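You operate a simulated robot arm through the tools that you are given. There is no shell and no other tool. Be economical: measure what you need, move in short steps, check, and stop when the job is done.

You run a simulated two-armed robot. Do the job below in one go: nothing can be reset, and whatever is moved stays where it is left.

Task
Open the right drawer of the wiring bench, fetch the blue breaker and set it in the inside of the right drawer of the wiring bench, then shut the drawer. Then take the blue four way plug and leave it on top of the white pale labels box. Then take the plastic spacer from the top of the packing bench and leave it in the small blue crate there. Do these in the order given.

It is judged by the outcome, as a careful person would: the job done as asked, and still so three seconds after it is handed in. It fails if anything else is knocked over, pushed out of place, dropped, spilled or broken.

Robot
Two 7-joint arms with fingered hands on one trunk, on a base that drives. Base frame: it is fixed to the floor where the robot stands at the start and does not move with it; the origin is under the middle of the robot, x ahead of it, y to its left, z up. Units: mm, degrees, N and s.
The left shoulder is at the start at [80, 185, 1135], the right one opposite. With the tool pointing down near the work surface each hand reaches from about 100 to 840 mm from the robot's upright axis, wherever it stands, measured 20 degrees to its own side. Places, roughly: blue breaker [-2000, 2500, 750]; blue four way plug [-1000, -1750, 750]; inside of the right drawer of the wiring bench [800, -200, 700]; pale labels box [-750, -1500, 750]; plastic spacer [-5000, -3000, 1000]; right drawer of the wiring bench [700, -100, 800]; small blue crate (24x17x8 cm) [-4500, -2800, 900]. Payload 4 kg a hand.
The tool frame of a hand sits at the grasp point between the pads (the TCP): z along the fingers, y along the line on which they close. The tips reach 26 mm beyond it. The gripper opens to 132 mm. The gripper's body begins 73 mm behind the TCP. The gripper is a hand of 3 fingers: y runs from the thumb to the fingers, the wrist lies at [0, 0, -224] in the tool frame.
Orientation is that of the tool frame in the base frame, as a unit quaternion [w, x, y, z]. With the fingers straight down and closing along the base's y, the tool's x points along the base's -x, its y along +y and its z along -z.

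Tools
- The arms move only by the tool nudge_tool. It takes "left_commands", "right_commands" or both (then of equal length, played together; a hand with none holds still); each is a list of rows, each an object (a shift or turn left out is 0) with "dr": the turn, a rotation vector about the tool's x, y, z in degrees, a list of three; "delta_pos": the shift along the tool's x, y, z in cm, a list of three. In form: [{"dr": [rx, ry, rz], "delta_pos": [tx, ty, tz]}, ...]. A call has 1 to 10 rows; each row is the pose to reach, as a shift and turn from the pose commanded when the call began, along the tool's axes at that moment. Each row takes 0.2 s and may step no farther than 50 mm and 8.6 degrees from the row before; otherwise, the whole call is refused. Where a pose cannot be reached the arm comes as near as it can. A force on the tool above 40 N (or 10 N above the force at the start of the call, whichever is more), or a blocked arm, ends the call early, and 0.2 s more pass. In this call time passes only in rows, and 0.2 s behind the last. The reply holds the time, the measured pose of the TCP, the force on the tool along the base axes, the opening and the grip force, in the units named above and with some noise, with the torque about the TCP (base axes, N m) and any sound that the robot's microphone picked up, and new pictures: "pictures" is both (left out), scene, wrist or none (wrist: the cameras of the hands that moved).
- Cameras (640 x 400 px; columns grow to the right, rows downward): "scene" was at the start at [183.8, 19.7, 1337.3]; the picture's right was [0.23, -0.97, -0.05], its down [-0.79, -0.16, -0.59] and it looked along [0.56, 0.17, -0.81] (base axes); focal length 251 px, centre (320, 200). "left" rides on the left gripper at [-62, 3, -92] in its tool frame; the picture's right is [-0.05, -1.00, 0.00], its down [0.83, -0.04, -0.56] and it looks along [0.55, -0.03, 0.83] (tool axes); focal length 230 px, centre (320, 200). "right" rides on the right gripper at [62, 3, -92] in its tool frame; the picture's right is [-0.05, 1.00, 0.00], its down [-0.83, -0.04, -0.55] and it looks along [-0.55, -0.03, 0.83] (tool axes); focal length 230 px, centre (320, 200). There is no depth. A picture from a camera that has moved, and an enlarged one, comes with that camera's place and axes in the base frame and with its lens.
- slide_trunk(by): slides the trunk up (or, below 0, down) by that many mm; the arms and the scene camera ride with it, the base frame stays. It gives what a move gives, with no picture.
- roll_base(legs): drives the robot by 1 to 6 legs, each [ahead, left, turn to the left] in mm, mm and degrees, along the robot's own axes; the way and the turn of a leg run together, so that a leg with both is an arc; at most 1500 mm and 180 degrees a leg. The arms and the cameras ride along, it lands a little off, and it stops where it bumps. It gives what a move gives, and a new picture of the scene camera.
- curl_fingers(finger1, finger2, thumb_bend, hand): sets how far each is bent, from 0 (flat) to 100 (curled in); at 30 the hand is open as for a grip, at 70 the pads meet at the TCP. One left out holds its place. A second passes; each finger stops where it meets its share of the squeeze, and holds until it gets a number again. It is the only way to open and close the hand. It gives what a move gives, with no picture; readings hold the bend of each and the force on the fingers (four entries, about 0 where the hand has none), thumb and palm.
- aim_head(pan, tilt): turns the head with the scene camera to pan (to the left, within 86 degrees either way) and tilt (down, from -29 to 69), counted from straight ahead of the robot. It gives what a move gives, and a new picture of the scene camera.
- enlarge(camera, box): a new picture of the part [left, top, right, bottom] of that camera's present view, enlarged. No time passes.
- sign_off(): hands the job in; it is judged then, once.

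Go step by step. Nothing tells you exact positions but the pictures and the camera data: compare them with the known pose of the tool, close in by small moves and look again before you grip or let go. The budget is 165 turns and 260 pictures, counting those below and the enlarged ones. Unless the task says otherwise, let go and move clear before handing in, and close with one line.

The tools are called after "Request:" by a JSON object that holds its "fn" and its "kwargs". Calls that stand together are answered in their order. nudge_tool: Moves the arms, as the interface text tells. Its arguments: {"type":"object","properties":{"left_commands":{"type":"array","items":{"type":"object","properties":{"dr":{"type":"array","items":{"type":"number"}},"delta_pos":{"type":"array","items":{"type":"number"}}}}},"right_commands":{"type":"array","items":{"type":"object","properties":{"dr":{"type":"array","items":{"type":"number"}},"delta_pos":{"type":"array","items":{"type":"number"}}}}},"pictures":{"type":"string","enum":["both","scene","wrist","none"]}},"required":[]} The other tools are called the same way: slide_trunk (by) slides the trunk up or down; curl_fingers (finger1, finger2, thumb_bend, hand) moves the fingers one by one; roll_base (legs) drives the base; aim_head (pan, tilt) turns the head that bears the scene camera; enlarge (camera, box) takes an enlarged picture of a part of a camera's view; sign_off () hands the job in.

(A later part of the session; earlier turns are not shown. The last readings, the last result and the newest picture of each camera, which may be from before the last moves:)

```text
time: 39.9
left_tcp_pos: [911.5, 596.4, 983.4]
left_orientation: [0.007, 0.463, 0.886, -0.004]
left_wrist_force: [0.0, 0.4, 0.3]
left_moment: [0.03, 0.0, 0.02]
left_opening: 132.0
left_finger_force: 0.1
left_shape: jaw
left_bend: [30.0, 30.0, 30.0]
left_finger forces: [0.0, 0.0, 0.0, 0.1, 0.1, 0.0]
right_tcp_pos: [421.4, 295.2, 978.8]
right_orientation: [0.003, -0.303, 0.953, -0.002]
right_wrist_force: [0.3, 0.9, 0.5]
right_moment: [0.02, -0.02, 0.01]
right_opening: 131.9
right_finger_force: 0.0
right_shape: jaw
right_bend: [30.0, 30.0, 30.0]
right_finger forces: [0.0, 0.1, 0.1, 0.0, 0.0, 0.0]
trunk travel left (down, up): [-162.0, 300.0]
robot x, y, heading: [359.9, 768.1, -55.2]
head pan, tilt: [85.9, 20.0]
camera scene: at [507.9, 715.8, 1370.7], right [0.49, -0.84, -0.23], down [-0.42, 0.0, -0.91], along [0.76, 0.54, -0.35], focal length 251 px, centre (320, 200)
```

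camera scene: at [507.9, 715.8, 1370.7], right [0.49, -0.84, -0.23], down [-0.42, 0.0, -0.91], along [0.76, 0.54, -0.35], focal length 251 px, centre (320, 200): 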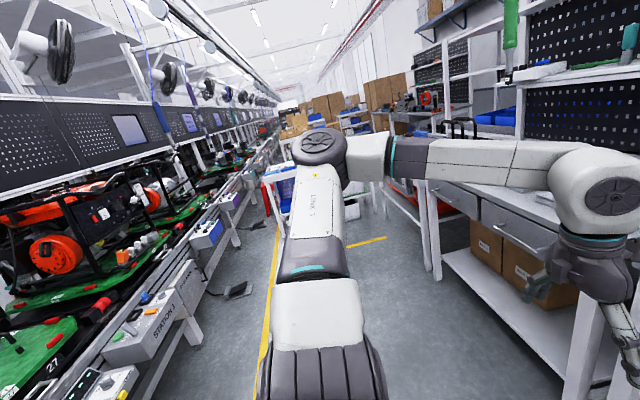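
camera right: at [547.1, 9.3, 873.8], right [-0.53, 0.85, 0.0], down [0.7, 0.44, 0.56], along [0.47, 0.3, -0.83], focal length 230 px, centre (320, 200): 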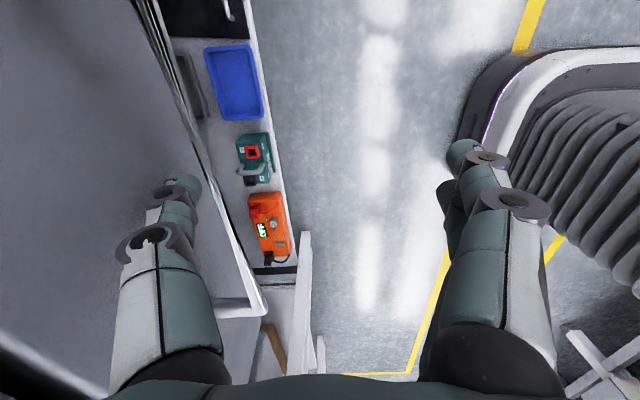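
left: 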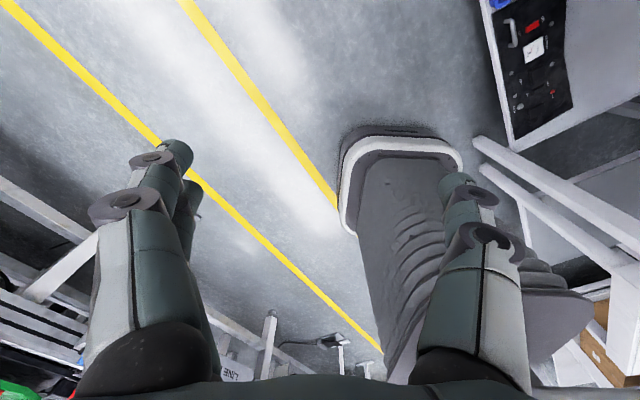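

The breaker should be on the far side of the conveyor line, so I must drive down the aisle and around. I'll turn to face down the aisle and look around.

Request:
{"fn": "roll_base", "kwargs": {"legs": [[-60, 0, 0], [0, 0, -90]]}}

Request:
{"fn": "aim_head", "kwargs": {"pan": -60, "tilt": 10}}

Request:
{"fn": "aim_head", "kwargs": {"pan": 0, "tilt": 15}}

```text
time: 44.7
left_tcp_pos: [143.1, 269.7, 981.8]
left_orientation: [0.002, 0.956, 0.293, -0.009]
left_wrist_force: [0.3, 0.2, 0.1]
left_moment: [0.02, 0.02, 0.02]
left_opening: 131.8
left_finger_force: 0.1
left_shape: jaw
left_bend: [30.0, 30.0, 30.0]
left_finger forces: [0.0, 0.1, 0.1, 0.0, 0.1, 0.1]
right_tcp_pos: [-152.6, 764.8, 980.4]
right_orientation: [0.002, 0.466, 0.885, -0.003]
right_wrist_force: [-0.2, 0.2, 0.6]
right_moment: [0.01, 0.02, 0.01]
right_opening: 131.9
right_finger_force: 0.1
right_shape: jaw
right_bend: [30.0, 30.0, 30.0]
right_finger forces: [0.1, 0.0, 0.0, 0.0, 0.0, 0.0]
trunk travel left (down, up): [-162.0, 300.0]
robot x, y, heading: [323.2, 818.3, -146.1]
head pan, tilt: [85.9, 20.0]
camera scene: at [266.6, 669.9, 1370.7], right [-0.85, -0.48, -0.23], down [0.01, 0.42, -0.91], along [0.53, -0.77, -0.35], focal length 251 px, centre (320, 200)
```

scene: 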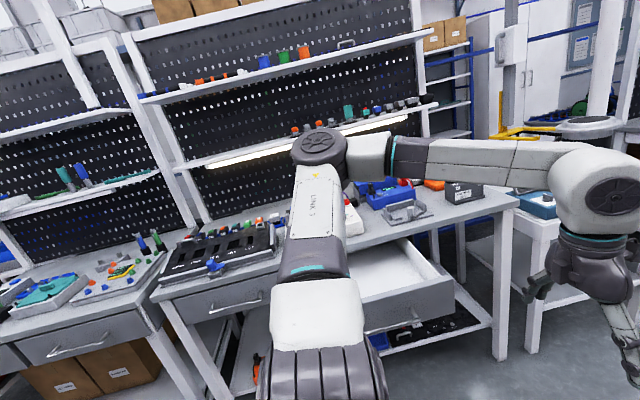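

```text
time: 47.0
left_tcp_pos: [144.7, 267.6, 981.8]
left_orientation: [0.002, 0.956, 0.293, -0.007]
left_wrist_force: [-0.6, 0.0, 0.2]
left_moment: [0.03, 0.0, 0.01]
left_opening: 132.0
left_finger_force: 0.0
left_shape: jaw
left_bend: [30.0, 30.0, 30.0]
left_finger forces: [0.1, 0.0, 0.1, 0.0, 0.0, 0.1]
right_tcp_pos: [-151.4, 764.3, 980.3]
right_orientation: [0.002, 0.465, 0.885, -0.002]
right_wrist_force: [0.8, 0.0, -0.2]
right_moment: [0.03, -0.01, 0.01]
right_opening: 131.8
right_finger_force: 0.1
right_shape: jaw
right_bend: [30.0, 30.0, 30.0]
right_finger forces: [0.0, 0.1, 0.0, 0.1, 0.0, 0.0]
trunk travel left (down, up): [-162.0, 300.0]
robot x, y, heading: [322.1, 824.0, -146.0]
head pan, tilt: [-60.0, 10.0]
camera scene: at [134.5, 789.9, 1377.5], right [0.42, 0.89, 0.2], down [0.34, 0.05, -0.94], along [-0.84, 0.46, -0.28], focal length 251 px, centre (320, 200)
```

scene: 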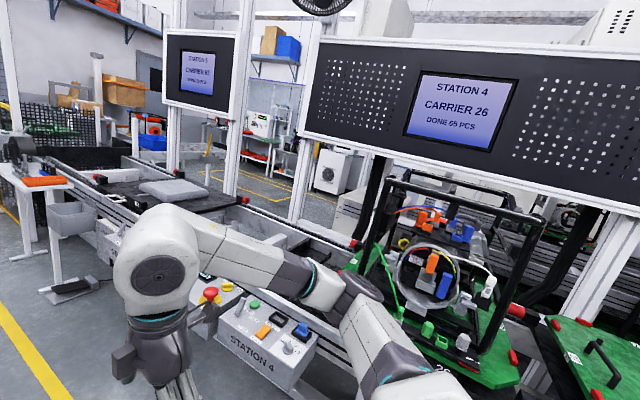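

```text
time: 48.3
left_tcp_pos: [143.3, 268.8, 983.1]
left_orientation: [0.003, 0.956, 0.293, -0.008]
left_wrist_force: [-0.6, -0.4, 0.4]
left_moment: [-0.02, 0.02, -0.02]
left_opening: 131.9
left_finger_force: 0.1
left_shape: jaw
left_bend: [30.0, 30.0, 30.0]
left_finger forces: [0.0, 0.1, 0.0, 0.0, 0.1, 0.1]
right_tcp_pos: [-152.0, 763.7, 979.8]
right_orientation: [0.003, 0.466, 0.885, -0.002]
right_wrist_force: [0.0, -0.4, 0.2]
right_moment: [0.0, -0.04, 0.01]
right_opening: 131.9
right_finger_force: 0.1
right_shape: jaw
right_bend: [30.0, 30.0, 30.0]
right_finger forces: [0.1, 0.0, 0.0, 0.0, 0.0, 0.1]
trunk travel left (down, up): [-162.0, 300.0]
robot x, y, heading: [327.1, 821.1, -146.0]
head pan, tilt: [0.0, 15.0]
camera scene: at [143.1, 698.7, 1358.9], right [-0.56, 0.83, 0.0], down [0.39, 0.26, -0.88], along [-0.73, -0.49, -0.47], focal length 251 px, centre (320, 200)
```

scene: 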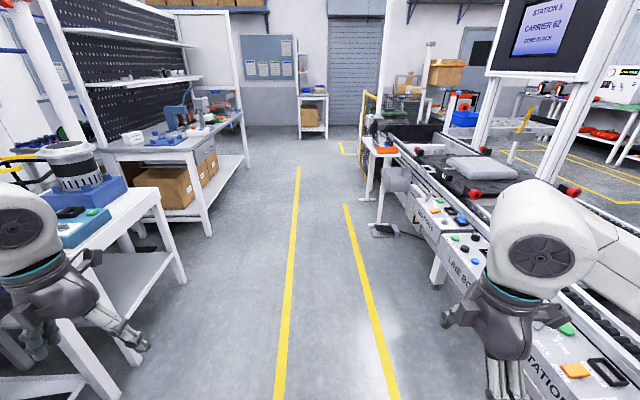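

The line ends about 4.4 m down the aisle. I'll drive 3 m along it, slightly left of here, and look again.

Request:
{"fn": "roll_base", "kwargs": {"legs": [[0, 80, 0], [1500, 0, 0], [1500, 0, 0]]}}

Request:
{"fn": "aim_head", "kwargs": {"pan": -50, "tilt": 12}}

```text
time: 63.5
left_tcp_pos: [-2310.5, -1499.2, 982.1]
left_orientation: [0.002, 0.958, 0.288, -0.007]
left_wrist_force: [-0.1, -1.1, 0.0]
left_moment: [-0.01, 0.01, -0.02]
left_opening: 131.7
left_finger_force: 0.0
left_shape: jaw
left_bend: [30.0, 30.0, 30.0]
left_finger forces: [0.0, 0.0, 0.0, 0.0, 0.1, 0.0]
right_tcp_pos: [-2600.4, -1003.3, 979.3]
right_orientation: [0.001, 0.47, 0.882, -0.002]
right_wrist_force: [-0.7, 0.1, -0.4]
right_moment: [-0.02, -0.01, -0.02]
right_opening: 131.9
right_finger_force: 0.2
right_shape: jaw
right_bend: [30.0, 30.0, 30.0]
right_finger forces: [0.0, 0.1, 0.0, 0.0, 0.0, 0.0]
trunk travel left (down, up): [-162.0, 300.0]
robot x, y, heading: [-2123.7, -953.8, -146.6]
head pan, tilt: [0.0, 15.0]
camera scene: at [-2306.8, -1071.0, 1358.9], right [-0.55, 0.83, 0.0], down [0.39, 0.26, -0.88], along [-0.74, -0.49, -0.47], focal length 251 px, centre (320, 200)
```

scene: 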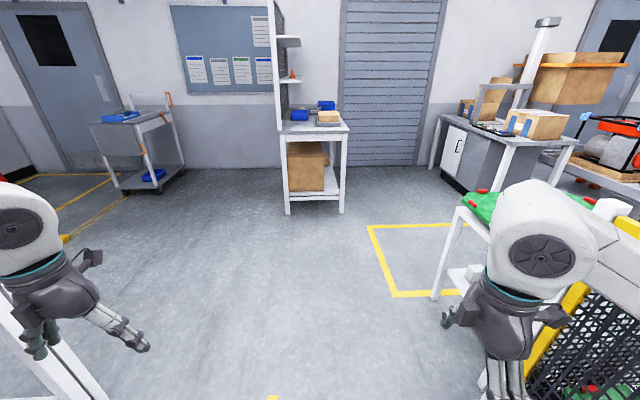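

```text
time: 64.7
left_tcp_pos: [-2310.0, -1500.9, 983.4]
left_orientation: [0.002, 0.958, 0.288, -0.007]
left_wrist_force: [-0.1, 0.0, 0.3]
left_moment: [0.0, -0.01, 0.02]
left_opening: 131.7
left_finger_force: 0.1
left_shape: jaw
left_bend: [30.0, 30.0, 30.0]
left_finger forces: [0.0, 0.1, 0.0, 0.0, 0.0, 0.0]
right_tcp_pos: [-2600.6, -1002.4, 979.1]
right_orientation: [0.001, 0.47, 0.882, -0.002]
right_wrist_force: [0.4, 0.0, -0.4]
right_moment: [0.01, 0.02, -0.01]
right_opening: 132.3
right_finger_force: 0.1
right_shape: jaw
right_bend: [30.0, 30.0, 30.0]
right_finger forces: [0.1, 0.0, 0.0, 0.0, 0.0, 0.0]
trunk travel left (down, up): [-162.0, 300.0]
robot x, y, heading: [-2124.9, -951.1, -146.6]
head pan, tilt: [-50.0, 12.0]
camera scene: at [-2319.7, -994.1, 1371.3], right [0.27, 0.95, 0.17], down [0.38, 0.06, -0.92], along [-0.88, 0.31, -0.35], focal length 251 px, centre (320, 200)
```

scene: 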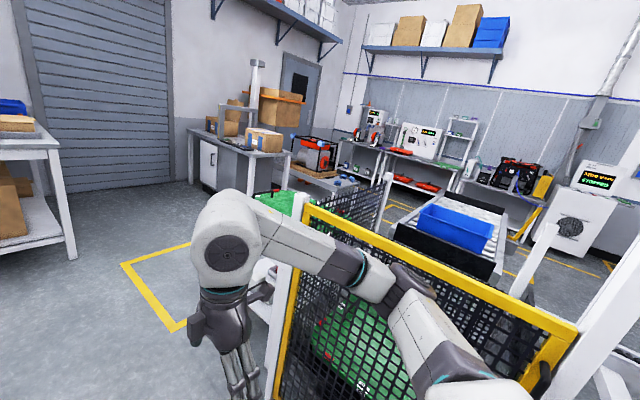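

The packing bench is the small stand straight ahead. The passage to the other side is to the right, past the fenced end table. I'll go on 1.5 m and look right.

Request:
{"fn": "roll_base", "kwargs": {"legs": [[1500, 0, 0]]}}

Request:
{"fn": "aim_head", "kwargs": {"pan": -80, "tilt": 18}}

```text
time: 72.1
left_tcp_pos: [-3568.3, -2297.5, 984.0]
left_orientation: [0.002, 0.961, 0.277, -0.008]
left_wrist_force: [0.9, 0.8, 0.4]
left_moment: [-0.03, 0.02, 0.0]
left_opening: 131.7
left_finger_force: 0.1
left_shape: jaw
left_bend: [30.0, 30.0, 30.0]
left_finger forces: [0.0, 0.0, 0.0, 0.0, 0.0, 0.0]
right_tcp_pos: [-3847.3, -1792.4, 979.7]
right_orientation: [0.001, 0.479, 0.878, -0.003]
right_wrist_force: [0.6, 0.5, -0.4]
right_moment: [-0.01, -0.04, 0.01]
right_opening: 131.9
right_finger_force: 0.1
right_shape: jaw
right_bend: [30.0, 30.0, 30.0]
right_finger forces: [0.0, 0.1, 0.0, 0.0, 0.0, 0.1]
trunk travel left (down, up): [-162.0, 300.0]
robot x, y, heading: [-3368.0, -1752.8, -147.6]
head pan, tilt: [-50.0, 12.0]
camera scene: at [-3566.1, -1790.0, 1371.3], right [0.29, 0.94, 0.17], down [0.38, 0.05, -0.92], along [-0.88, 0.34, -0.35], focal length 251 px, centre (320, 200)
```

scene: 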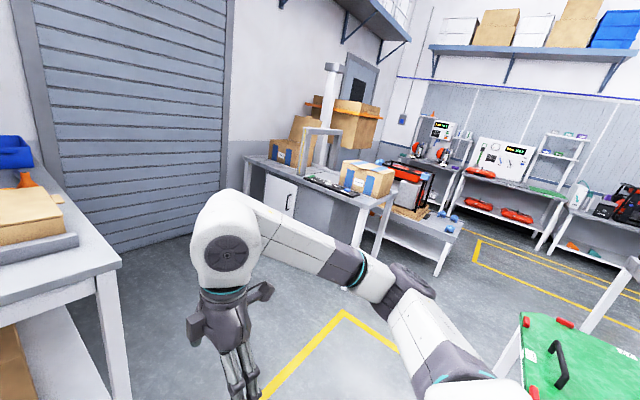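

```text
time: 73.0
left_tcp_pos: [-3567.7, -2296.4, 982.8]
left_orientation: [0.002, 0.961, 0.277, -0.008]
left_wrist_force: [-0.3, 0.6, 0.6]
left_moment: [-0.02, -0.01, -0.02]
left_opening: 132.0
left_finger_force: 0.1
left_shape: jaw
left_bend: [30.0, 30.0, 30.0]
left_finger forces: [0.0, 0.0, 0.1, 0.1, 0.0, 0.0]
right_tcp_pos: [-3847.6, -1792.5, 979.5]
right_orientation: [0.002, 0.48, 0.877, -0.003]
right_wrist_force: [-0.3, 0.7, 0.7]
right_moment: [-0.03, 0.03, -0.01]
right_opening: 131.9
right_finger_force: 0.0
right_shape: jaw
right_bend: [30.0, 30.0, 30.0]
right_finger forces: [0.0, 0.0, 0.1, 0.0, 0.1, 0.1]
trunk travel left (down, up): [-162.0, 300.0]
robot x, y, heading: [-3369.9, -1755.2, -148.1]
head pan, tilt: [-80.0, 18.0]
camera scene: at [-3538.9, -1748.9, 1371.7], right [0.72, 0.66, 0.22], down [0.39, -0.11, -0.91], along [-0.57, 0.75, -0.34], focal length 251 px, centre (320, 200)
```

scene: 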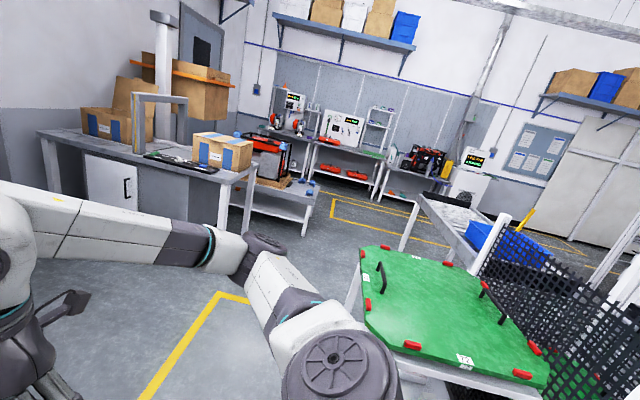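

There is a passage roughly along x = -4700, between the green end table and the grey bench with its cart. I'll turn to face +y, slide over, and check the way ahead.

Request:
{"fn": "roll_base", "kwargs": {"legs": [[0, 0, -122], [0, 1300, 0]]}}

Request:
{"fn": "aim_head", "kwargs": {"pan": 0, "tilt": 22}}

```text
time: 84.7
left_tcp_pos: [-5052.6, -1313.3, 982.2]
left_orientation: [-0.005, 0.714, -0.7, -0.006]
left_wrist_force: [0.4, -0.5, 0.5]
left_moment: [0.02, -0.03, -0.02]
left_opening: 132.0
left_finger_force: 0.0
left_shape: jaw
left_bend: [30.0, 30.0, 30.0]
left_finger forces: [0.0, 0.0, 0.0, 0.0, 0.0, 0.1]
right_tcp_pos: [-4476.4, -1333.5, 979.4]
right_orientation: [-0.002, 1.0, 0.013, -0.002]
right_wrist_force: [0.4, 0.7, 0.1]
right_moment: [-0.01, 0.03, 0.03]
right_opening: 132.0
right_finger_force: 0.1
right_shape: jaw
right_bend: [30.0, 30.0, 30.0]
right_finger forces: [0.1, 0.1, 0.1, 0.0, 0.1, 0.0]
trunk travel left (down, up): [-162.0, 300.0]
robot x, y, heading: [-4687.4, -1766.0, 91.1]
head pan, tilt: [-80.0, 18.0]
camera scene: at [-4599.5, -1621.7, 1371.7], right [0.19, -0.96, 0.22], down [-0.3, -0.27, -0.91], along [0.94, 0.11, -0.34], focal length 251 px, centre (320, 200)
```

scene: 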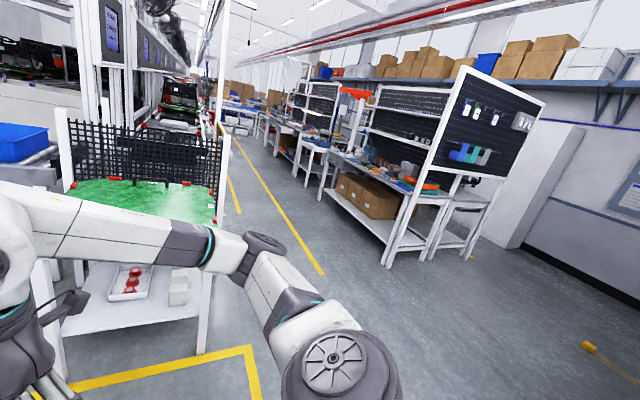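

```text
time: 86.2
left_tcp_pos: [-5051.4, -1313.0, 981.2]
left_orientation: [-0.006, 0.714, -0.7, -0.005]
left_wrist_force: [0.2, -0.7, 0.5]
left_moment: [0.0, -0.01, 0.02]
left_opening: 131.7
left_finger_force: 0.0
left_shape: jaw
left_bend: [30.0, 30.0, 30.0]
left_finger forces: [0.0, 0.0, 0.0, 0.1, 0.0, 0.0]
right_tcp_pos: [-4476.1, -1334.0, 979.1]
right_orientation: [-0.001, 1.0, 0.013, -0.002]
right_wrist_force: [0.0, -0.3, 0.2]
right_moment: [0.0, 0.05, 0.04]
right_opening: 131.9
right_finger_force: 0.1
right_shape: jaw
right_bend: [30.0, 30.0, 30.0]
right_finger forces: [0.0, 0.1, 0.1, 0.1, 0.1, 0.0]
trunk travel left (down, up): [-162.0, 300.0]
robot x, y, heading: [-4688.2, -1766.2, 90.8]
head pan, tilt: [0.0, 22.0]
camera scene: at [-4692.4, -1550.2, 1347.9], right [1.0, 0.02, 0.0], down [0.01, -0.58, -0.82], along [-0.01, 0.82, -0.58], focal length 251 px, centre (320, 200)
```

scene: 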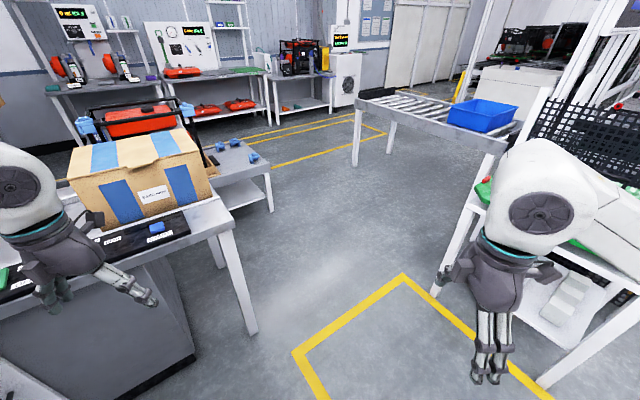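

The grey bench with a tall box is close to the left hand. I'll raise the trunk and tuck the left hand inward before passing between bench and table.

Request:
{"fn": "slide_trunk", "kwargs": {"by": 180}}

Request:
{"fn": "nudge_tool", "kwargs": {"left_commands": [{"delta_pos": [0, -4, 0]}, {"delta_pos": [0, -8, 0]}, {"delta_pos": [0, -13, 0]}], "right_commands": [{"delta_pos": [-2, 0, 0]}, {"delta_pos": [-4, 0, 0]}, {"delta_pos": [-6, 0, 0]}], "pictures": "scene"}}

```text
time: 88.2
left_tcp_pos: [-5051.4, -1312.7, 1162.6]
left_orientation: [-0.006, 0.714, -0.7, -0.005]
left_wrist_force: [0.2, 0.3, 0.6]
left_moment: [0.0, 0.01, -0.02]
left_opening: 132.2
left_finger_force: 0.1
left_shape: jaw
left_bend: [30.0, 30.0, 30.0]
left_finger forces: [0.0, 0.0, 0.0, 0.0, 0.1, 0.0]
right_tcp_pos: [-4475.7, -1333.6, 1159.4]
right_orientation: [-0.001, 1.0, 0.012, -0.001]
right_wrist_force: [0.6, -0.5, 0.0]
right_moment: [0.0, -0.01, 0.01]
right_opening: 131.9
right_finger_force: 0.1
right_shape: jaw
right_bend: [30.0, 30.0, 30.0]
right_finger forces: [0.0, 0.1, 0.1, 0.0, 0.0, 0.0]
trunk travel left (down, up): [-342.0, 120.0]
robot x, y, heading: [-4683.5, -1762.2, 91.0]
head pan, tilt: [0.0, 22.0]
```

```text
time: 89.0
left_tcp_pos: [-4919.3, -1307.6, 1163.1]
left_orientation: [-0.007, 0.714, -0.7, -0.005]
left_wrist_force: [0.6, 0.3, -0.6]
left_moment: [-0.05, 0.03, -0.01]
left_opening: 132.1
left_finger_force: 0.0
left_shape: jaw
left_bend: [30.0, 30.0, 30.0]
left_finger forces: [0.1, 0.1, 0.0, 0.0, 0.1, 0.1]
right_tcp_pos: [-4533.3, -1335.1, 1158.9]
right_orientation: [-0.001, 1.0, 0.013, -0.003]
right_wrist_force: [0.4, -0.1, 0.6]
right_moment: [0.0, -0.01, 0.0]
right_opening: 132.0
right_finger_force: 0.1
right_shape: jaw
right_bend: [30.0, 30.0, 30.0]
right_finger forces: [0.0, 0.0, 0.1, 0.0, 0.0, 0.1]
trunk travel left (down, up): [-342.0, 120.0]
robot x, y, heading: [-4687.7, -1763.3, 91.2]
head pan, tilt: [0.0, 22.0]
camera scene: at [-4688.9, -1657.2, 1563.1], right [1.0, 0.02, 0.0], down [0.01, -0.41, -0.91], along [-0.02, 0.91, -0.41], focal length 251 px, centre (320, 200)
```

scene: 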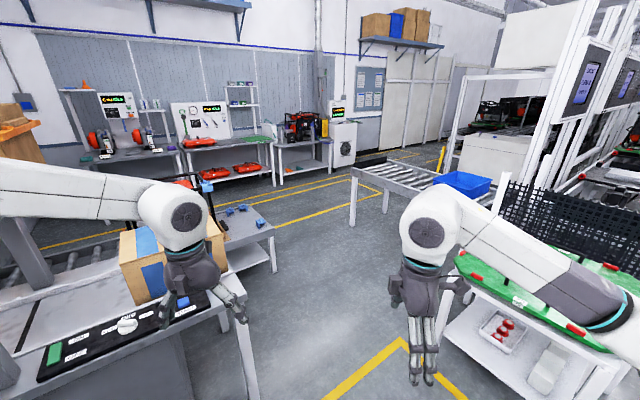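

Hands are now above everything nearby. Driving through the passage.

Request:
{"fn": "roll_base", "kwargs": {"legs": [[0, -110, 0], [1300, 0, 0], [700, 100, 0]]}}

```text
time: 99.8
left_tcp_pos: [-4937.7, 692.0, 1164.2]
left_orientation: [-0.006, 0.71, -0.704, -0.006]
left_wrist_force: [-0.6, 0.3, -0.8]
left_moment: [-0.02, 0.01, -0.01]
left_opening: 131.9
left_finger_force: 0.0
left_shape: jaw
left_bend: [30.0, 30.0, 30.0]
left_finger forces: [0.0, 0.0, 0.0, 0.0, 0.0, 0.0]
right_tcp_pos: [-4553.1, 661.6, 1160.7]
right_orientation: [-0.002, 1.0, 0.008, -0.003]
right_wrist_force: [0.5, 0.0, 0.0]
right_moment: [0.01, 0.02, 0.0]
right_opening: 132.1
right_finger_force: 0.2
right_shape: jaw
right_bend: [30.0, 30.0, 30.0]
right_finger forces: [0.0, 0.0, 0.0, 0.0, 0.0, 0.0]
trunk travel left (down, up): [-342.0, 120.0]
robot x, y, heading: [-4708.7, 235.9, 90.6]
head pan, tilt: [0.0, 22.0]
camera scene: at [-4711.6, 340.5, 1563.3], right [1.0, 0.01, 0.0], down [0.0, -0.41, -0.91], along [-0.01, 0.91, -0.41], focal length 251 px, centre (320, 200)
```

scene: 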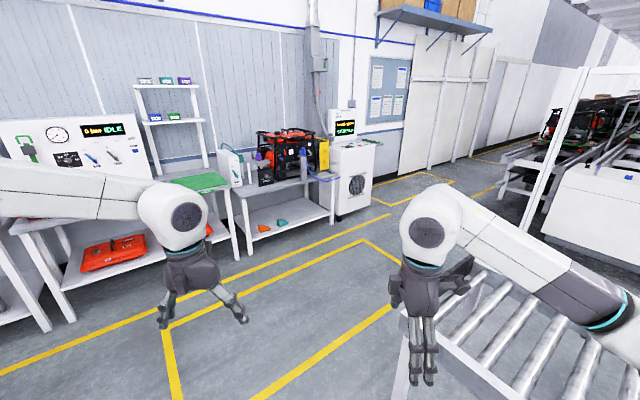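

Clear floor ahead. I'll drive past the roller conveyor's end, turn right toward the breaker area, and look.

Request:
{"fn": "roll_base", "kwargs": {"legs": [[800, 60, 0], [700, 0, 0], [0, 0, -70]]}}

```text
time: 110.5
left_tcp_pos: [-4426.2, 2083.8, 1162.8]
left_orientation: [0.007, -0.176, 0.984, 0.001]
left_wrist_force: [1.2, 0.0, -0.6]
left_moment: [-0.04, 0.0, -0.01]
left_opening: 131.8
left_finger_force: 0.0
left_shape: jaw
left_bend: [30.0, 30.0, 30.0]
left_finger forces: [0.1, 0.0, 0.1, 0.1, 0.0, 0.0]
right_tcp_pos: [-4323.6, 1711.9, 1159.4]
right_orientation: [-0.003, 0.823, -0.568, -0.002]
right_wrist_force: [-0.2, -0.3, 0.4]
right_moment: [0.0, -0.04, -0.01]
right_opening: 132.1
right_finger_force: 0.0
right_shape: jaw
right_bend: [30.0, 30.0, 30.0]
right_finger forces: [0.0, 0.0, 0.0, 0.0, 0.0, 0.0]
trunk travel left (down, up): [-342.0, 120.0]
robot x, y, heading: [-4777.4, 1714.1, 20.4]
head pan, tilt: [0.0, 22.0]
camera scene: at [-4680.7, 1750.9, 1563.2], right [0.35, -0.94, 0.0], down [-0.38, -0.14, -0.91], along [0.86, 0.32, -0.41], focal length 251 px, centre (320, 200)
```

scene: 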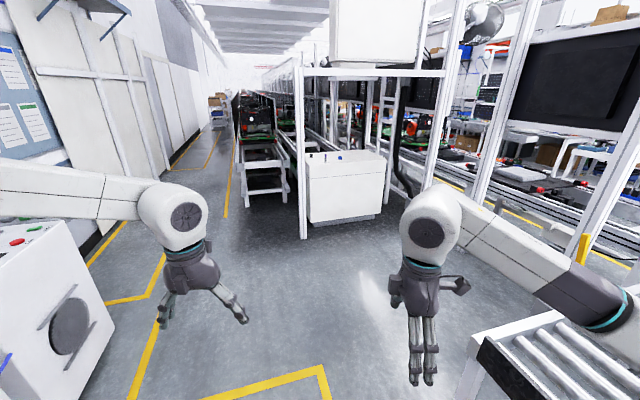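

The expected breaker position projects onto the white cabinet ahead, where I see a small blue item. Enlarging.

Request:
{"fn": "enlarge", "kwargs": {"camera": "scene", "box": [280, 120, 420, 220]}}

```text
4.00 times, centred on (350, 170) of scene
camera zoom: at [-4680.7, 1750.9, 1563.2], right [0.35, -0.94, 0.0], down [-0.38, -0.14, -0.91], along [0.86, 0.32, -0.41], focal length 1005 px, centre (200, 320)
```

zoom: 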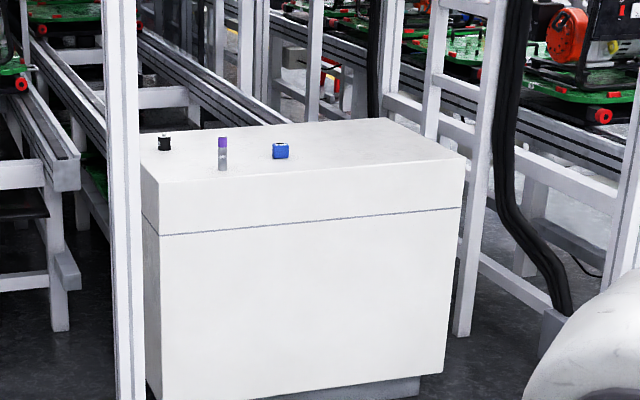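

The blue breaker is on the white cabinet at about (-1966, 2518, 830), with a black cap and a tube beside it. I'll drive closer, facing the cabinet squarely.

Request:
{"fn": "roll_base", "kwargs": {"legs": [[1000, -150, 0], [650, -90, 0], [0, 0, 14.6]]}}

Request:
{"fn": "aim_head", "kwargs": {"pan": 0, "tilt": 35}}

```text
time: 119.9
left_tcp_pos: [-2911.9, 2532.8, 1163.5]
left_orientation: [0.008, -0.307, 0.952, 0.003]
left_wrist_force: [0.5, 0.6, 0.0]
left_moment: [0.0, -0.03, 0.0]
left_opening: 132.0
left_finger_force: 0.0
left_shape: jaw
left_bend: [30.0, 30.0, 30.0]
left_finger forces: [0.0, 0.1, 0.0, 0.0, 0.1, 0.0]
right_tcp_pos: [-2714.2, 2201.1, 1158.7]
right_orientation: [-0.002, 0.892, -0.452, -0.001]
right_wrist_force: [-0.3, 0.3, 0.3]
right_moment: [0.0, 0.0, 0.02]
right_opening: 131.9
right_finger_force: 0.1
right_shape: jaw
right_bend: [30.0, 30.0, 30.0]
right_finger forces: [0.1, 0.0, 0.1, 0.1, 0.0, 0.1]
trunk travel left (down, up): [-342.0, 120.0]
robot x, y, heading: [-3151.9, 2081.7, 35.6]
head pan, tilt: [0.0, 22.0]
camera scene: at [-3068.8, 2143.4, 1563.2], right [0.58, -0.81, 0.0], down [-0.33, -0.24, -0.91], along [0.74, 0.53, -0.41], focal length 251 px, centre (320, 200)
```

scene: 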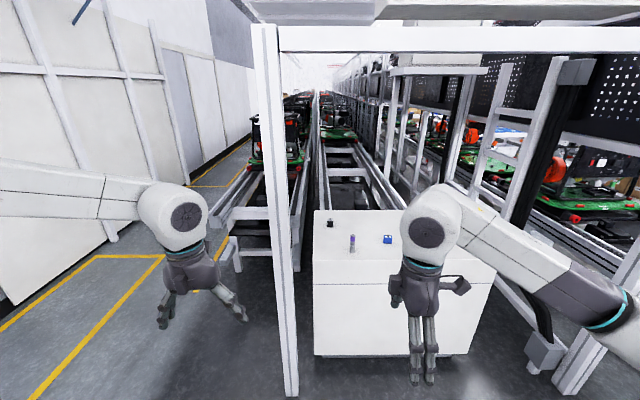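

```text
time: 120.6
left_tcp_pos: [-2912.7, 2531.7, 1162.4]
left_orientation: [0.008, -0.308, 0.951, 0.003]
left_wrist_force: [-0.5, -0.2, -0.3]
left_moment: [0.0, 0.02, -0.01]
left_opening: 131.8
left_finger_force: 0.1
left_shape: jaw
left_bend: [30.0, 30.0, 30.0]
left_finger forces: [0.0, 0.0, 0.1, 0.1, 0.0, 0.1]
right_tcp_pos: [-2716.1, 2201.4, 1159.2]
right_orientation: [-0.002, 0.892, -0.451, -0.001]
right_wrist_force: [-0.4, 0.2, -0.1]
right_moment: [-0.01, -0.03, -0.01]
right_opening: 131.8
right_finger_force: 0.1
right_shape: jaw
right_bend: [30.0, 30.0, 30.0]
right_finger forces: [0.0, 0.1, 0.1, 0.0, 0.0, 0.0]
trunk travel left (down, up): [-342.0, 120.0]
robot x, y, heading: [-3157.4, 2083.9, 35.9]
head pan, tilt: [0.0, 35.0]
camera scene: at [-3074.2, 2140.4, 1542.9], right [0.58, -0.81, 0.0], down [-0.49, -0.35, -0.8], along [0.65, 0.47, -0.6], focal length 251 px, centre (320, 200)
```

scene: 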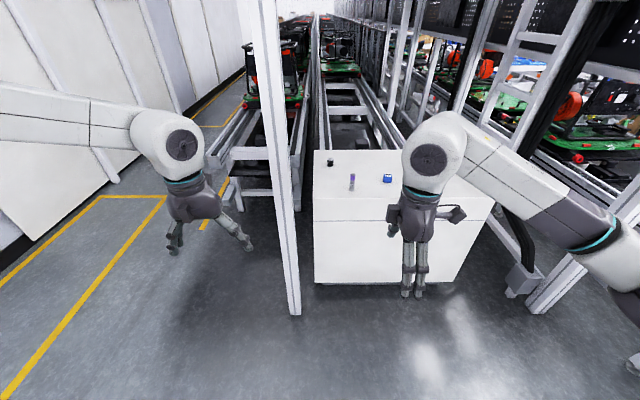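

A frame post stands in front-left of the cabinet, so I'll approach to the right of it. First I'll lower the trunk and pull the left hand back, then drive closer.

Request:
{"fn": "slide_trunk", "kwargs": {"by": -120}}

Request:
{"fn": "nudge_tool", "kwargs": {"left_commands": [{"delta_pos": [4, 0, 0]}, {"delta_pos": [8, 0, 0]}, {"delta_pos": [12, 0, 0]}], "pictures": "none"}}

Request:
{"fn": "roll_base", "kwargs": {"legs": [[0, -420, 0], [560, 0, 0]]}}

```text
time: 122.1
left_tcp_pos: [-2913.0, 2531.4, 1044.2]
left_orientation: [0.009, -0.308, 0.951, 0.003]
left_wrist_force: [-0.4, -0.3, 0.5]
left_moment: [0.01, -0.06, -0.01]
left_opening: 131.8
left_finger_force: 0.1
left_shape: jaw
left_bend: [30.0, 30.0, 30.0]
left_finger forces: [0.1, 0.1, 0.1, 0.0, 0.0, 0.0]
right_tcp_pos: [-2716.1, 2200.2, 1039.7]
right_orientation: [-0.002, 0.892, -0.452, -0.002]
right_wrist_force: [1.2, 0.1, 0.3]
right_moment: [0.0, 0.03, -0.01]
right_opening: 131.9
right_finger_force: 0.1
right_shape: jaw
right_bend: [30.0, 30.0, 30.0]
right_finger forces: [0.0, 0.0, 0.1, 0.0, 0.0, 0.0]
trunk travel left (down, up): [-222.0, 240.0]
robot x, y, heading: [-3151.6, 2082.6, 35.7]
head pan, tilt: [0.0, 35.0]
```

```text
time: 122.9
left_tcp_pos: [-3012.8, 2461.4, 1043.8]
left_orientation: [0.009, -0.308, 0.951, 0.003]
left_wrist_force: [-0.7, 0.9, -0.4]
left_moment: [-0.01, 0.01, 0.0]
left_opening: 131.8
left_finger_force: 0.0
left_shape: jaw
left_bend: [30.0, 30.0, 30.0]
left_finger forces: [0.1, 0.0, 0.0, 0.0, 0.0, 0.0]
right_tcp_pos: [-2716.0, 2201.1, 1040.8]
right_orientation: [-0.002, 0.892, -0.451, 0.0]
right_wrist_force: [-0.9, 1.0, -0.2]
right_moment: [-0.02, -0.02, -0.02]
right_opening: 132.0
right_finger_force: 0.0
right_shape: jaw
right_bend: [30.0, 30.0, 30.0]
right_finger forces: [0.1, 0.0, 0.1, 0.1, 0.0, 0.1]
trunk travel left (down, up): [-222.0, 240.0]
robot x, y, heading: [-3157.2, 2079.2, 35.8]
head pan, tilt: [0.0, 35.0]
```

```text
time: 128.4
left_tcp_pos: [-2311.2, 2452.4, 1041.8]
left_orientation: [0.009, -0.31, 0.951, 0.003]
left_wrist_force: [-0.6, 0.5, 0.0]
left_moment: [-0.02, 0.01, 0.03]
left_opening: 132.2
left_finger_force: 0.0
left_shape: jaw
left_bend: [30.0, 30.0, 30.0]
left_finger forces: [0.0, 0.1, 0.1, 0.0, 0.0, 0.1]
right_tcp_pos: [-2013.9, 2193.7, 1040.2]
right_orientation: [-0.004, 0.893, -0.45, -0.002]
right_wrist_force: [0.1, 0.2, 0.4]
right_moment: [-0.02, 0.03, -0.02]
right_opening: 132.0
right_finger_force: 0.0
right_shape: jaw
right_bend: [30.0, 30.0, 30.0]
right_finger forces: [0.0, 0.0, 0.1, 0.1, 0.0, 0.0]
trunk travel left (down, up): [-222.0, 240.0]
robot x, y, heading: [-2455.8, 2072.5, 36.0]
head pan, tilt: [0.0, 35.0]
camera scene: at [-2322.9, 2166.2, 1406.2], right [0.59, -0.81, 0.0], down [-0.56, -0.4, -0.73], along [0.59, 0.43, -0.69], focal length 251 px, centre (320, 200)
```

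scene: 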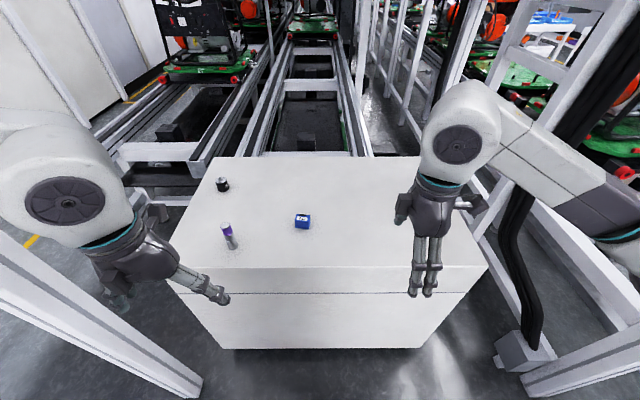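

The breaker triangulates to about (-1931, 2518, 825). I'll move the right hand above it and check with the wrist camera.

Request:
{"fn": "nudge_tool", "kwargs": {"right_commands": [{"delta_pos": [-2.7, -3.2, 0.6]}, {"delta_pos": [-5.4, -6.4, 1.2]}, {"delta_pos": [-8, -9.6, 1.8]}, {"delta_pos": [-10.7, -12.8, 2.4]}, {"delta_pos": [-13.4, -16, 3]}, {"delta_pos": [-16, -19.2, 3.6]}, {"delta_pos": [-18.7, -22.5, 4.2]}, {"delta_pos": [-21.4, -25.8, 5]}], "pictures": "both"}}

Request:
{"fn": "enlarge", "kwargs": {"camera": "scene", "box": [200, 160, 400, 285]}}

```text
time: 130.2
left_tcp_pos: [-2312.9, 2453.0, 1041.9]
left_orientation: [0.008, -0.31, 0.951, 0.001]
left_wrist_force: [-0.1, 0.0, 0.9]
left_moment: [-0.02, 0.01, 0.02]
left_opening: 132.0
left_finger_force: 0.0
left_shape: jaw
left_bend: [30.0, 30.0, 30.0]
left_finger forces: [0.0, 0.0, 0.1, 0.1, 0.0, 0.0]
right_tcp_pos: [-1935.8, 2522.2, 991.4]
right_orientation: [-0.003, 0.894, -0.449, -0.001]
right_wrist_force: [0.0, 0.6, 0.8]
right_moment: [0.01, -0.01, 0.03]
right_opening: 131.8
right_finger_force: 0.0
right_shape: jaw
right_bend: [30.0, 30.0, 30.0]
right_finger forces: [0.1, 0.1, 0.0, 0.0, 0.0, 0.0]
trunk travel left (down, up): [-222.0, 240.0]
robot x, y, heading: [-2450.1, 2068.4, 35.9]
head pan, tilt: [0.0, 35.0]
camera scene: at [-2324.5, 2168.5, 1406.1], right [0.59, -0.81, 0.0], down [-0.56, -0.41, -0.73], along [0.59, 0.42, -0.69], focal length 251 px, centre (320, 200)
camera right: at [-1903.7, 2469.7, 1084.5], right [-0.83, -0.55, 0.0], down [-0.46, 0.69, 0.56], along [-0.31, 0.47, -0.83], focal length 230 px, centre (320, 200)
```

scene: 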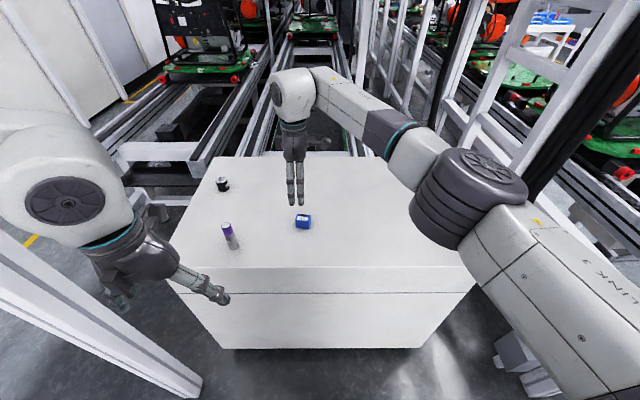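
right: 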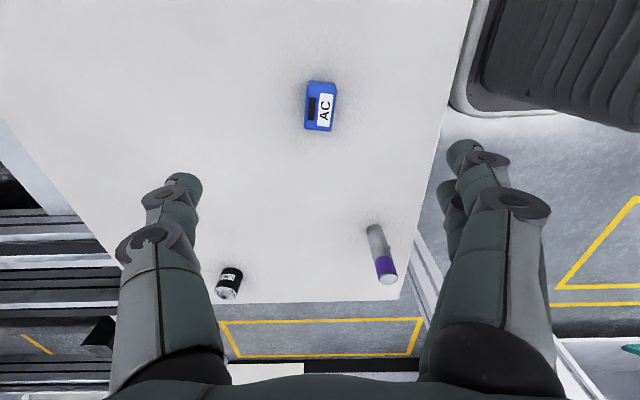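

```text
3.20 times, centred on (300, 222) of scene
camera zoom: at [-2324.5, 2168.5, 1406.1], right [0.59, -0.81, 0.0], down [-0.56, -0.41, -0.73], along [0.59, 0.42, -0.69], focal length 804 px, centre (384, 128)
```

zoom: 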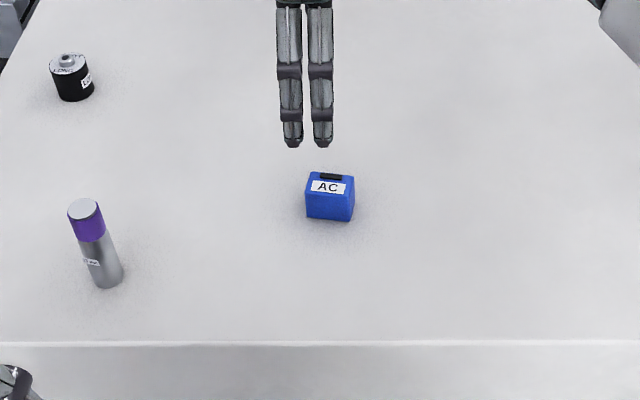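

The TCP is directly above the breaker, which is about 35 × 50 mm and aligned with the hand. I'll descend.

Request:
{"fn": "nudge_tool", "kwargs": {"right_commands": [{"delta_pos": [0, 0, 4.5]}, {"delta_pos": [0, 0, 9]}, {"delta_pos": [0, 0, 12.5]}, {"delta_pos": [0, 0, 14.5]}], "pictures": "both"}}

Request:
{"fn": "enlarge", "kwargs": {"camera": "scene", "box": [240, 160, 360, 235]}}

```text
time: 131.2
left_tcp_pos: [-2313.3, 2453.5, 1040.7]
left_orientation: [0.007, -0.309, 0.951, 0.002]
left_wrist_force: [-0.4, -0.5, -0.3]
left_moment: [-0.01, 0.04, -0.02]
left_opening: 131.9
left_finger_force: 0.0
left_shape: jaw
left_bend: [30.0, 30.0, 30.0]
left_finger forces: [0.1, 0.1, 0.0, 0.0, 0.0, 0.1]
right_tcp_pos: [-1935.2, 2519.6, 843.5]
right_orientation: [-0.003, 0.893, -0.45, 0.0]
right_wrist_force: [0.7, 0.4, 0.3]
right_moment: [-0.02, 0.01, -0.02]
right_opening: 132.0
right_finger_force: 0.0
right_shape: jaw
right_bend: [30.0, 30.0, 30.0]
right_finger forces: [0.1, 0.0, 0.0, 0.0, 0.1, 0.0]
trunk travel left (down, up): [-222.0, 240.0]
robot x, y, heading: [-2452.8, 2073.4, 36.0]
head pan, tilt: [0.0, 35.0]
camera scene: at [-2323.0, 2167.0, 1406.1], right [0.59, -0.81, 0.0], down [-0.56, -0.41, -0.73], along [0.59, 0.43, -0.69], focal length 251 px, centre (320, 200)
camera right: at [-1901.5, 2467.8, 936.0], right [-0.83, -0.55, 0.0], down [-0.46, 0.69, 0.56], along [-0.31, 0.47, -0.83], focal length 230 px, centre (320, 200)
```

scene: 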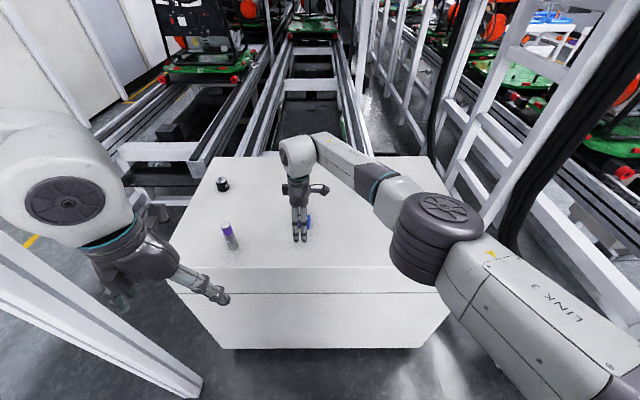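
right: 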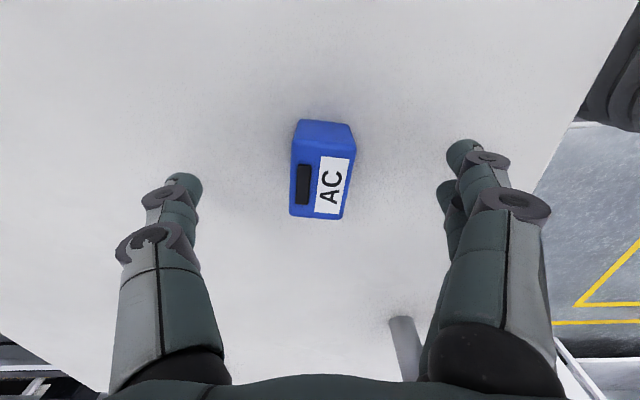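

```text
5.33 times, centred on (300, 198) of scene
camera zoom: at [-2323.0, 2167.0, 1406.1], right [0.59, -0.81, 0.0], down [-0.56, -0.41, -0.73], along [0.59, 0.43, -0.69], focal length 1340 px, centre (427, 213)
```

zoom: 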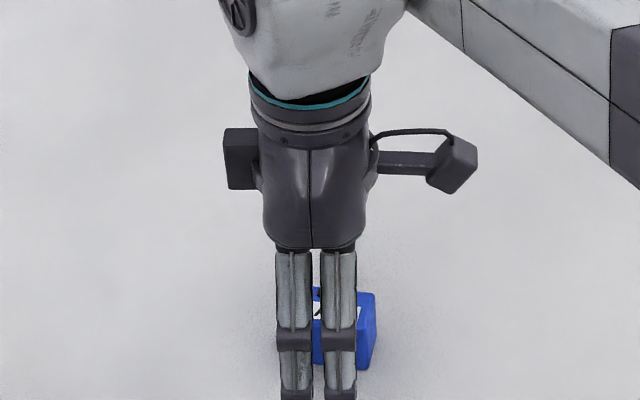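

The label triangulates to z = 840 with the table around 812, so this height suits the grip. I'll shift 6 mm and close the fingers.

Request:
{"fn": "nudge_tool", "kwargs": {"right_commands": [{"delta_pos": [0.6, 0, 0.1]}], "pictures": "none"}}

Request:
{"fn": "curl_fingers", "kwargs": {"hand": "right", "finger1": 62, "finger2": 62, "thumb_bend": 62}}

Request:
{"fn": "enlarge", "kwargs": {"camera": "right", "box": [120, 80, 520, 330]}}

```text
time: 131.6
left_tcp_pos: [-2311.4, 2451.9, 1041.4]
left_orientation: [0.007, -0.31, 0.951, 0.003]
left_wrist_force: [0.4, 0.0, -0.8]
left_moment: [0.0, 0.02, -0.02]
left_opening: 132.2
left_finger_force: 0.1
left_shape: jaw
left_bend: [30.0, 30.0, 30.0]
left_finger forces: [0.1, 0.1, 0.0, 0.0, 0.0, 0.1]
right_tcp_pos: [-1929.7, 2513.5, 843.0]
right_orientation: [-0.003, 0.893, -0.451, -0.002]
right_wrist_force: [-0.2, -1.2, 0.2]
right_moment: [0.0, 0.02, 0.01]
right_opening: 131.9
right_finger_force: 0.0
right_shape: jaw
right_bend: [30.0, 30.0, 30.0]
right_finger forces: [0.0, 0.1, 0.1, 0.0, 0.0, 0.0]
trunk travel left (down, up): [-222.0, 240.0]
robot x, y, heading: [-2454.0, 2075.6, 35.9]
head pan, tilt: [0.0, 35.0]
```

```text
time: 132.6
left_tcp_pos: [-2312.2, 2451.7, 1041.2]
left_orientation: [0.007, -0.309, 0.951, 0.002]
left_wrist_force: [-0.2, 0.4, 0.2]
left_moment: [0.01, 0.02, 0.02]
left_opening: 132.1
left_finger_force: 0.1
left_shape: jaw
left_bend: [30.0, 30.0, 30.0]
left_finger forces: [0.0, 0.0, 0.1, 0.0, 0.0, 0.0]
right_tcp_pos: [-1930.7, 2514.3, 844.1]
right_orientation: [-0.003, 0.893, -0.449, -0.001]
right_wrist_force: [0.4, -0.3, -0.8]
right_moment: [-0.02, -0.03, -0.02]
right_opening: 33.2
right_finger_force: 0.8
right_shape: fingers
right_bend: [60.0, 62.0, 61.0]
right_finger forces: [1.1, 0.2, 0.0, 0.2, 1.2, 0.0]
trunk travel left (down, up): [-222.0, 240.0]
robot x, y, heading: [-2453.6, 2068.0, 36.0]
head pan, tilt: [0.0, 35.0]
```

```text
1.60 times, centred on (320, 205) of right
camera zoom: at [-1897.7, 2462.6, 935.9], right [-0.83, -0.55, 0.0], down [-0.46, 0.69, 0.56], along [-0.31, 0.47, -0.83], focal length 368 px, centre (320, 192)
```

zoom: 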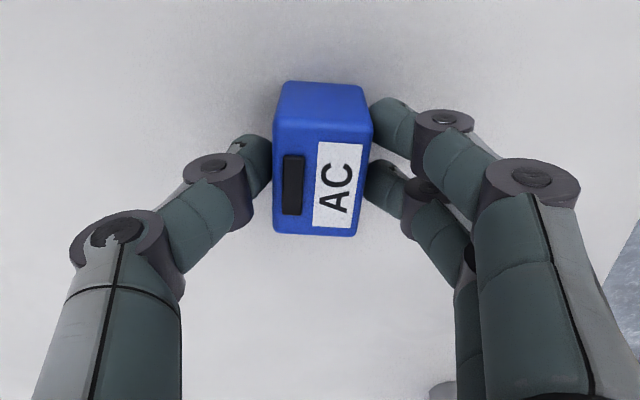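

The fingers are just touching and well centred. I'll tighten.

Request:
{"fn": "curl_fingers", "kwargs": {"hand": "right", "finger1": 78, "finger2": 78, "thumb_bend": 78}}

Request:
{"fn": "nudge_tool", "kwargs": {"right_commands": [{"delta_pos": [0, 0, -1]}, {"delta_pos": [0, 0, -3]}, {"delta_pos": [0, 0, -6]}], "pictures": "wrist"}}

```text
time: 133.6
left_tcp_pos: [-2311.9, 2451.5, 1041.2]
left_orientation: [0.007, -0.31, 0.951, 0.002]
left_wrist_force: [0.1, 0.1, -0.1]
left_moment: [-0.02, 0.0, 0.0]
left_opening: 132.1
left_finger_force: 0.0
left_shape: jaw
left_bend: [30.0, 30.0, 30.0]
left_finger forces: [0.1, 0.1, 0.2, 0.0, 0.1, 0.0]
right_tcp_pos: [-1931.2, 2515.8, 843.3]
right_orientation: [-0.003, 0.893, -0.45, -0.002]
right_wrist_force: [0.0, -0.1, 0.0]
right_moment: [0.0, 0.02, 0.01]
right_opening: 29.1
right_finger_force: 21.2
right_shape: fingers
right_bend: [63.0, 65.0, 66.0]
right_finger forces: [10.6, 10.6, 0.0, 0.0, 21.1, 0.1]
trunk travel left (down, up): [-222.0, 240.0]
robot x, y, heading: [-2448.4, 2072.3, 36.1]
head pan, tilt: [0.0, 35.0]
```

```text
time: 134.4
left_tcp_pos: [-2310.9, 2451.4, 1041.9]
left_orientation: [0.008, -0.311, 0.951, 0.003]
left_wrist_force: [-1.0, 0.0, -0.5]
left_moment: [0.0, -0.04, 0.03]
left_opening: 132.0
left_finger_force: 0.1
left_shape: jaw
left_bend: [30.0, 30.0, 30.0]
left_finger forces: [0.0, 0.1, 0.0, 0.0, 0.0, 0.0]
right_tcp_pos: [-1930.1, 2513.3, 906.2]
right_orientation: [-0.002, 0.893, -0.45, -0.001]
right_wrist_force: [0.4, 0.4, -0.3]
right_moment: [0.02, 0.01, 0.01]
right_opening: 28.9
right_finger_force: 20.6
right_shape: fingers
right_bend: [63.0, 65.0, 66.0]
right_finger forces: [10.5, 10.8, 0.1, 0.0, 21.2, 0.1]
trunk travel left (down, up): [-222.0, 240.0]
robot x, y, heading: [-2450.2, 2073.6, 36.1]
head pan, tilt: [0.0, 35.0]
camera right: at [-1897.1, 2461.9, 998.0], right [-0.83, -0.55, 0.0], down [-0.46, 0.69, 0.56], along [-0.31, 0.47, -0.83], focal length 230 px, centre (320, 200)
```

right: 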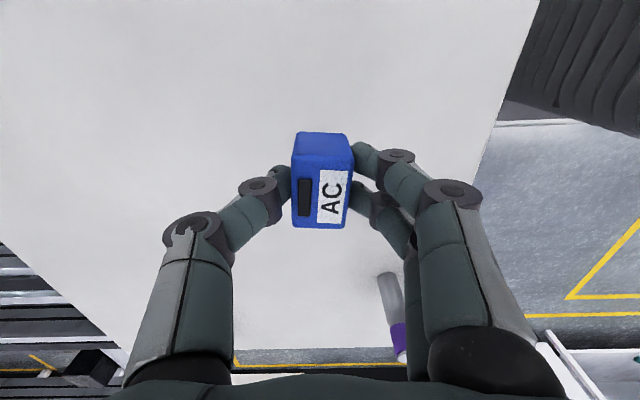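

The breaker is held firmly. I'll lift it, retract the hand, raise the trunk, and retrace my route.

Request:
{"fn": "nudge_tool", "kwargs": {"right_commands": [{"delta_pos": [0, 0, -4]}, {"delta_pos": [0, 0, -8]}, {"delta_pos": [2.5, 3.5, -10]}, {"delta_pos": [5, 7.5, -10]}, {"delta_pos": [7.5, 11.5, -10]}, {"delta_pos": [10, 15.5, -10]}, {"delta_pos": [12, 19.5, -10]}, {"delta_pos": [14, 23.5, -10]}, {"delta_pos": [16, 27, -10]}], "pictures": "none"}}

Request:
{"fn": "roll_base", "kwargs": {"legs": [[-560, 0, 0], [0, 420, 0], [0, 0, -15.6], [-1500, 220, 0], [-150, 20, 0], [0, 0, 70]]}}

Request:
{"fn": "slide_trunk", "kwargs": {"by": 120}}

```text
time: 136.4
left_tcp_pos: [-2312.3, 2450.0, 1041.7]
left_orientation: [0.008, -0.31, 0.951, 0.002]
left_wrist_force: [0.0, -0.3, -0.6]
left_moment: [0.01, 0.02, -0.03]
left_opening: 131.9
left_finger_force: 0.1
left_shape: jaw
left_bend: [30.0, 30.0, 30.0]
left_finger forces: [0.0, 0.0, 0.0, 0.1, 0.1, 0.1]
right_tcp_pos: [-2050.7, 2226.3, 1005.1]
right_orientation: [-0.002, 0.893, -0.45, -0.001]
right_wrist_force: [-1.2, -0.4, -1.3]
right_moment: [0.02, 0.05, -0.02]
right_opening: 28.9
right_finger_force: 20.9
right_shape: fingers
right_bend: [63.0, 65.0, 67.0]
right_finger forces: [10.3, 10.8, 0.0, 0.0, 21.0, 0.0]
trunk travel left (down, up): [-222.0, 240.0]
robot x, y, heading: [-2451.0, 2071.6, 35.9]
head pan, tilt: [0.0, 35.0]
```

```text
refused: leg 4 is longer than a leg can be; nothing moved
```

```text
time: 137.9
left_tcp_pos: [-2312.0, 2451.5, 1161.7]
left_orientation: [0.008, -0.31, 0.951, 0.004]
left_wrist_force: [0.3, 0.7, 0.2]
left_moment: [0.01, -0.03, 0.0]
left_opening: 132.0
left_finger_force: 0.1
left_shape: jaw
left_bend: [30.0, 30.0, 30.0]
left_finger forces: [0.0, 0.0, 0.0, 0.0, 0.0, 0.0]
right_tcp_pos: [-2052.2, 2224.3, 1123.8]
right_orientation: [-0.002, 0.893, -0.45, -0.002]
right_wrist_force: [0.1, 0.3, -0.7]
right_moment: [-0.01, 0.0, 0.01]
right_opening: 28.8
right_finger_force: 20.6
right_shape: fingers
right_bend: [63.0, 65.0, 67.0]
right_finger forces: [10.4, 10.7, 0.0, 0.0, 20.9, 0.0]
trunk travel left (down, up): [-342.0, 120.0]
robot x, y, heading: [-2454.7, 2070.3, 36.2]
head pan, tilt: [0.0, 35.0]
```

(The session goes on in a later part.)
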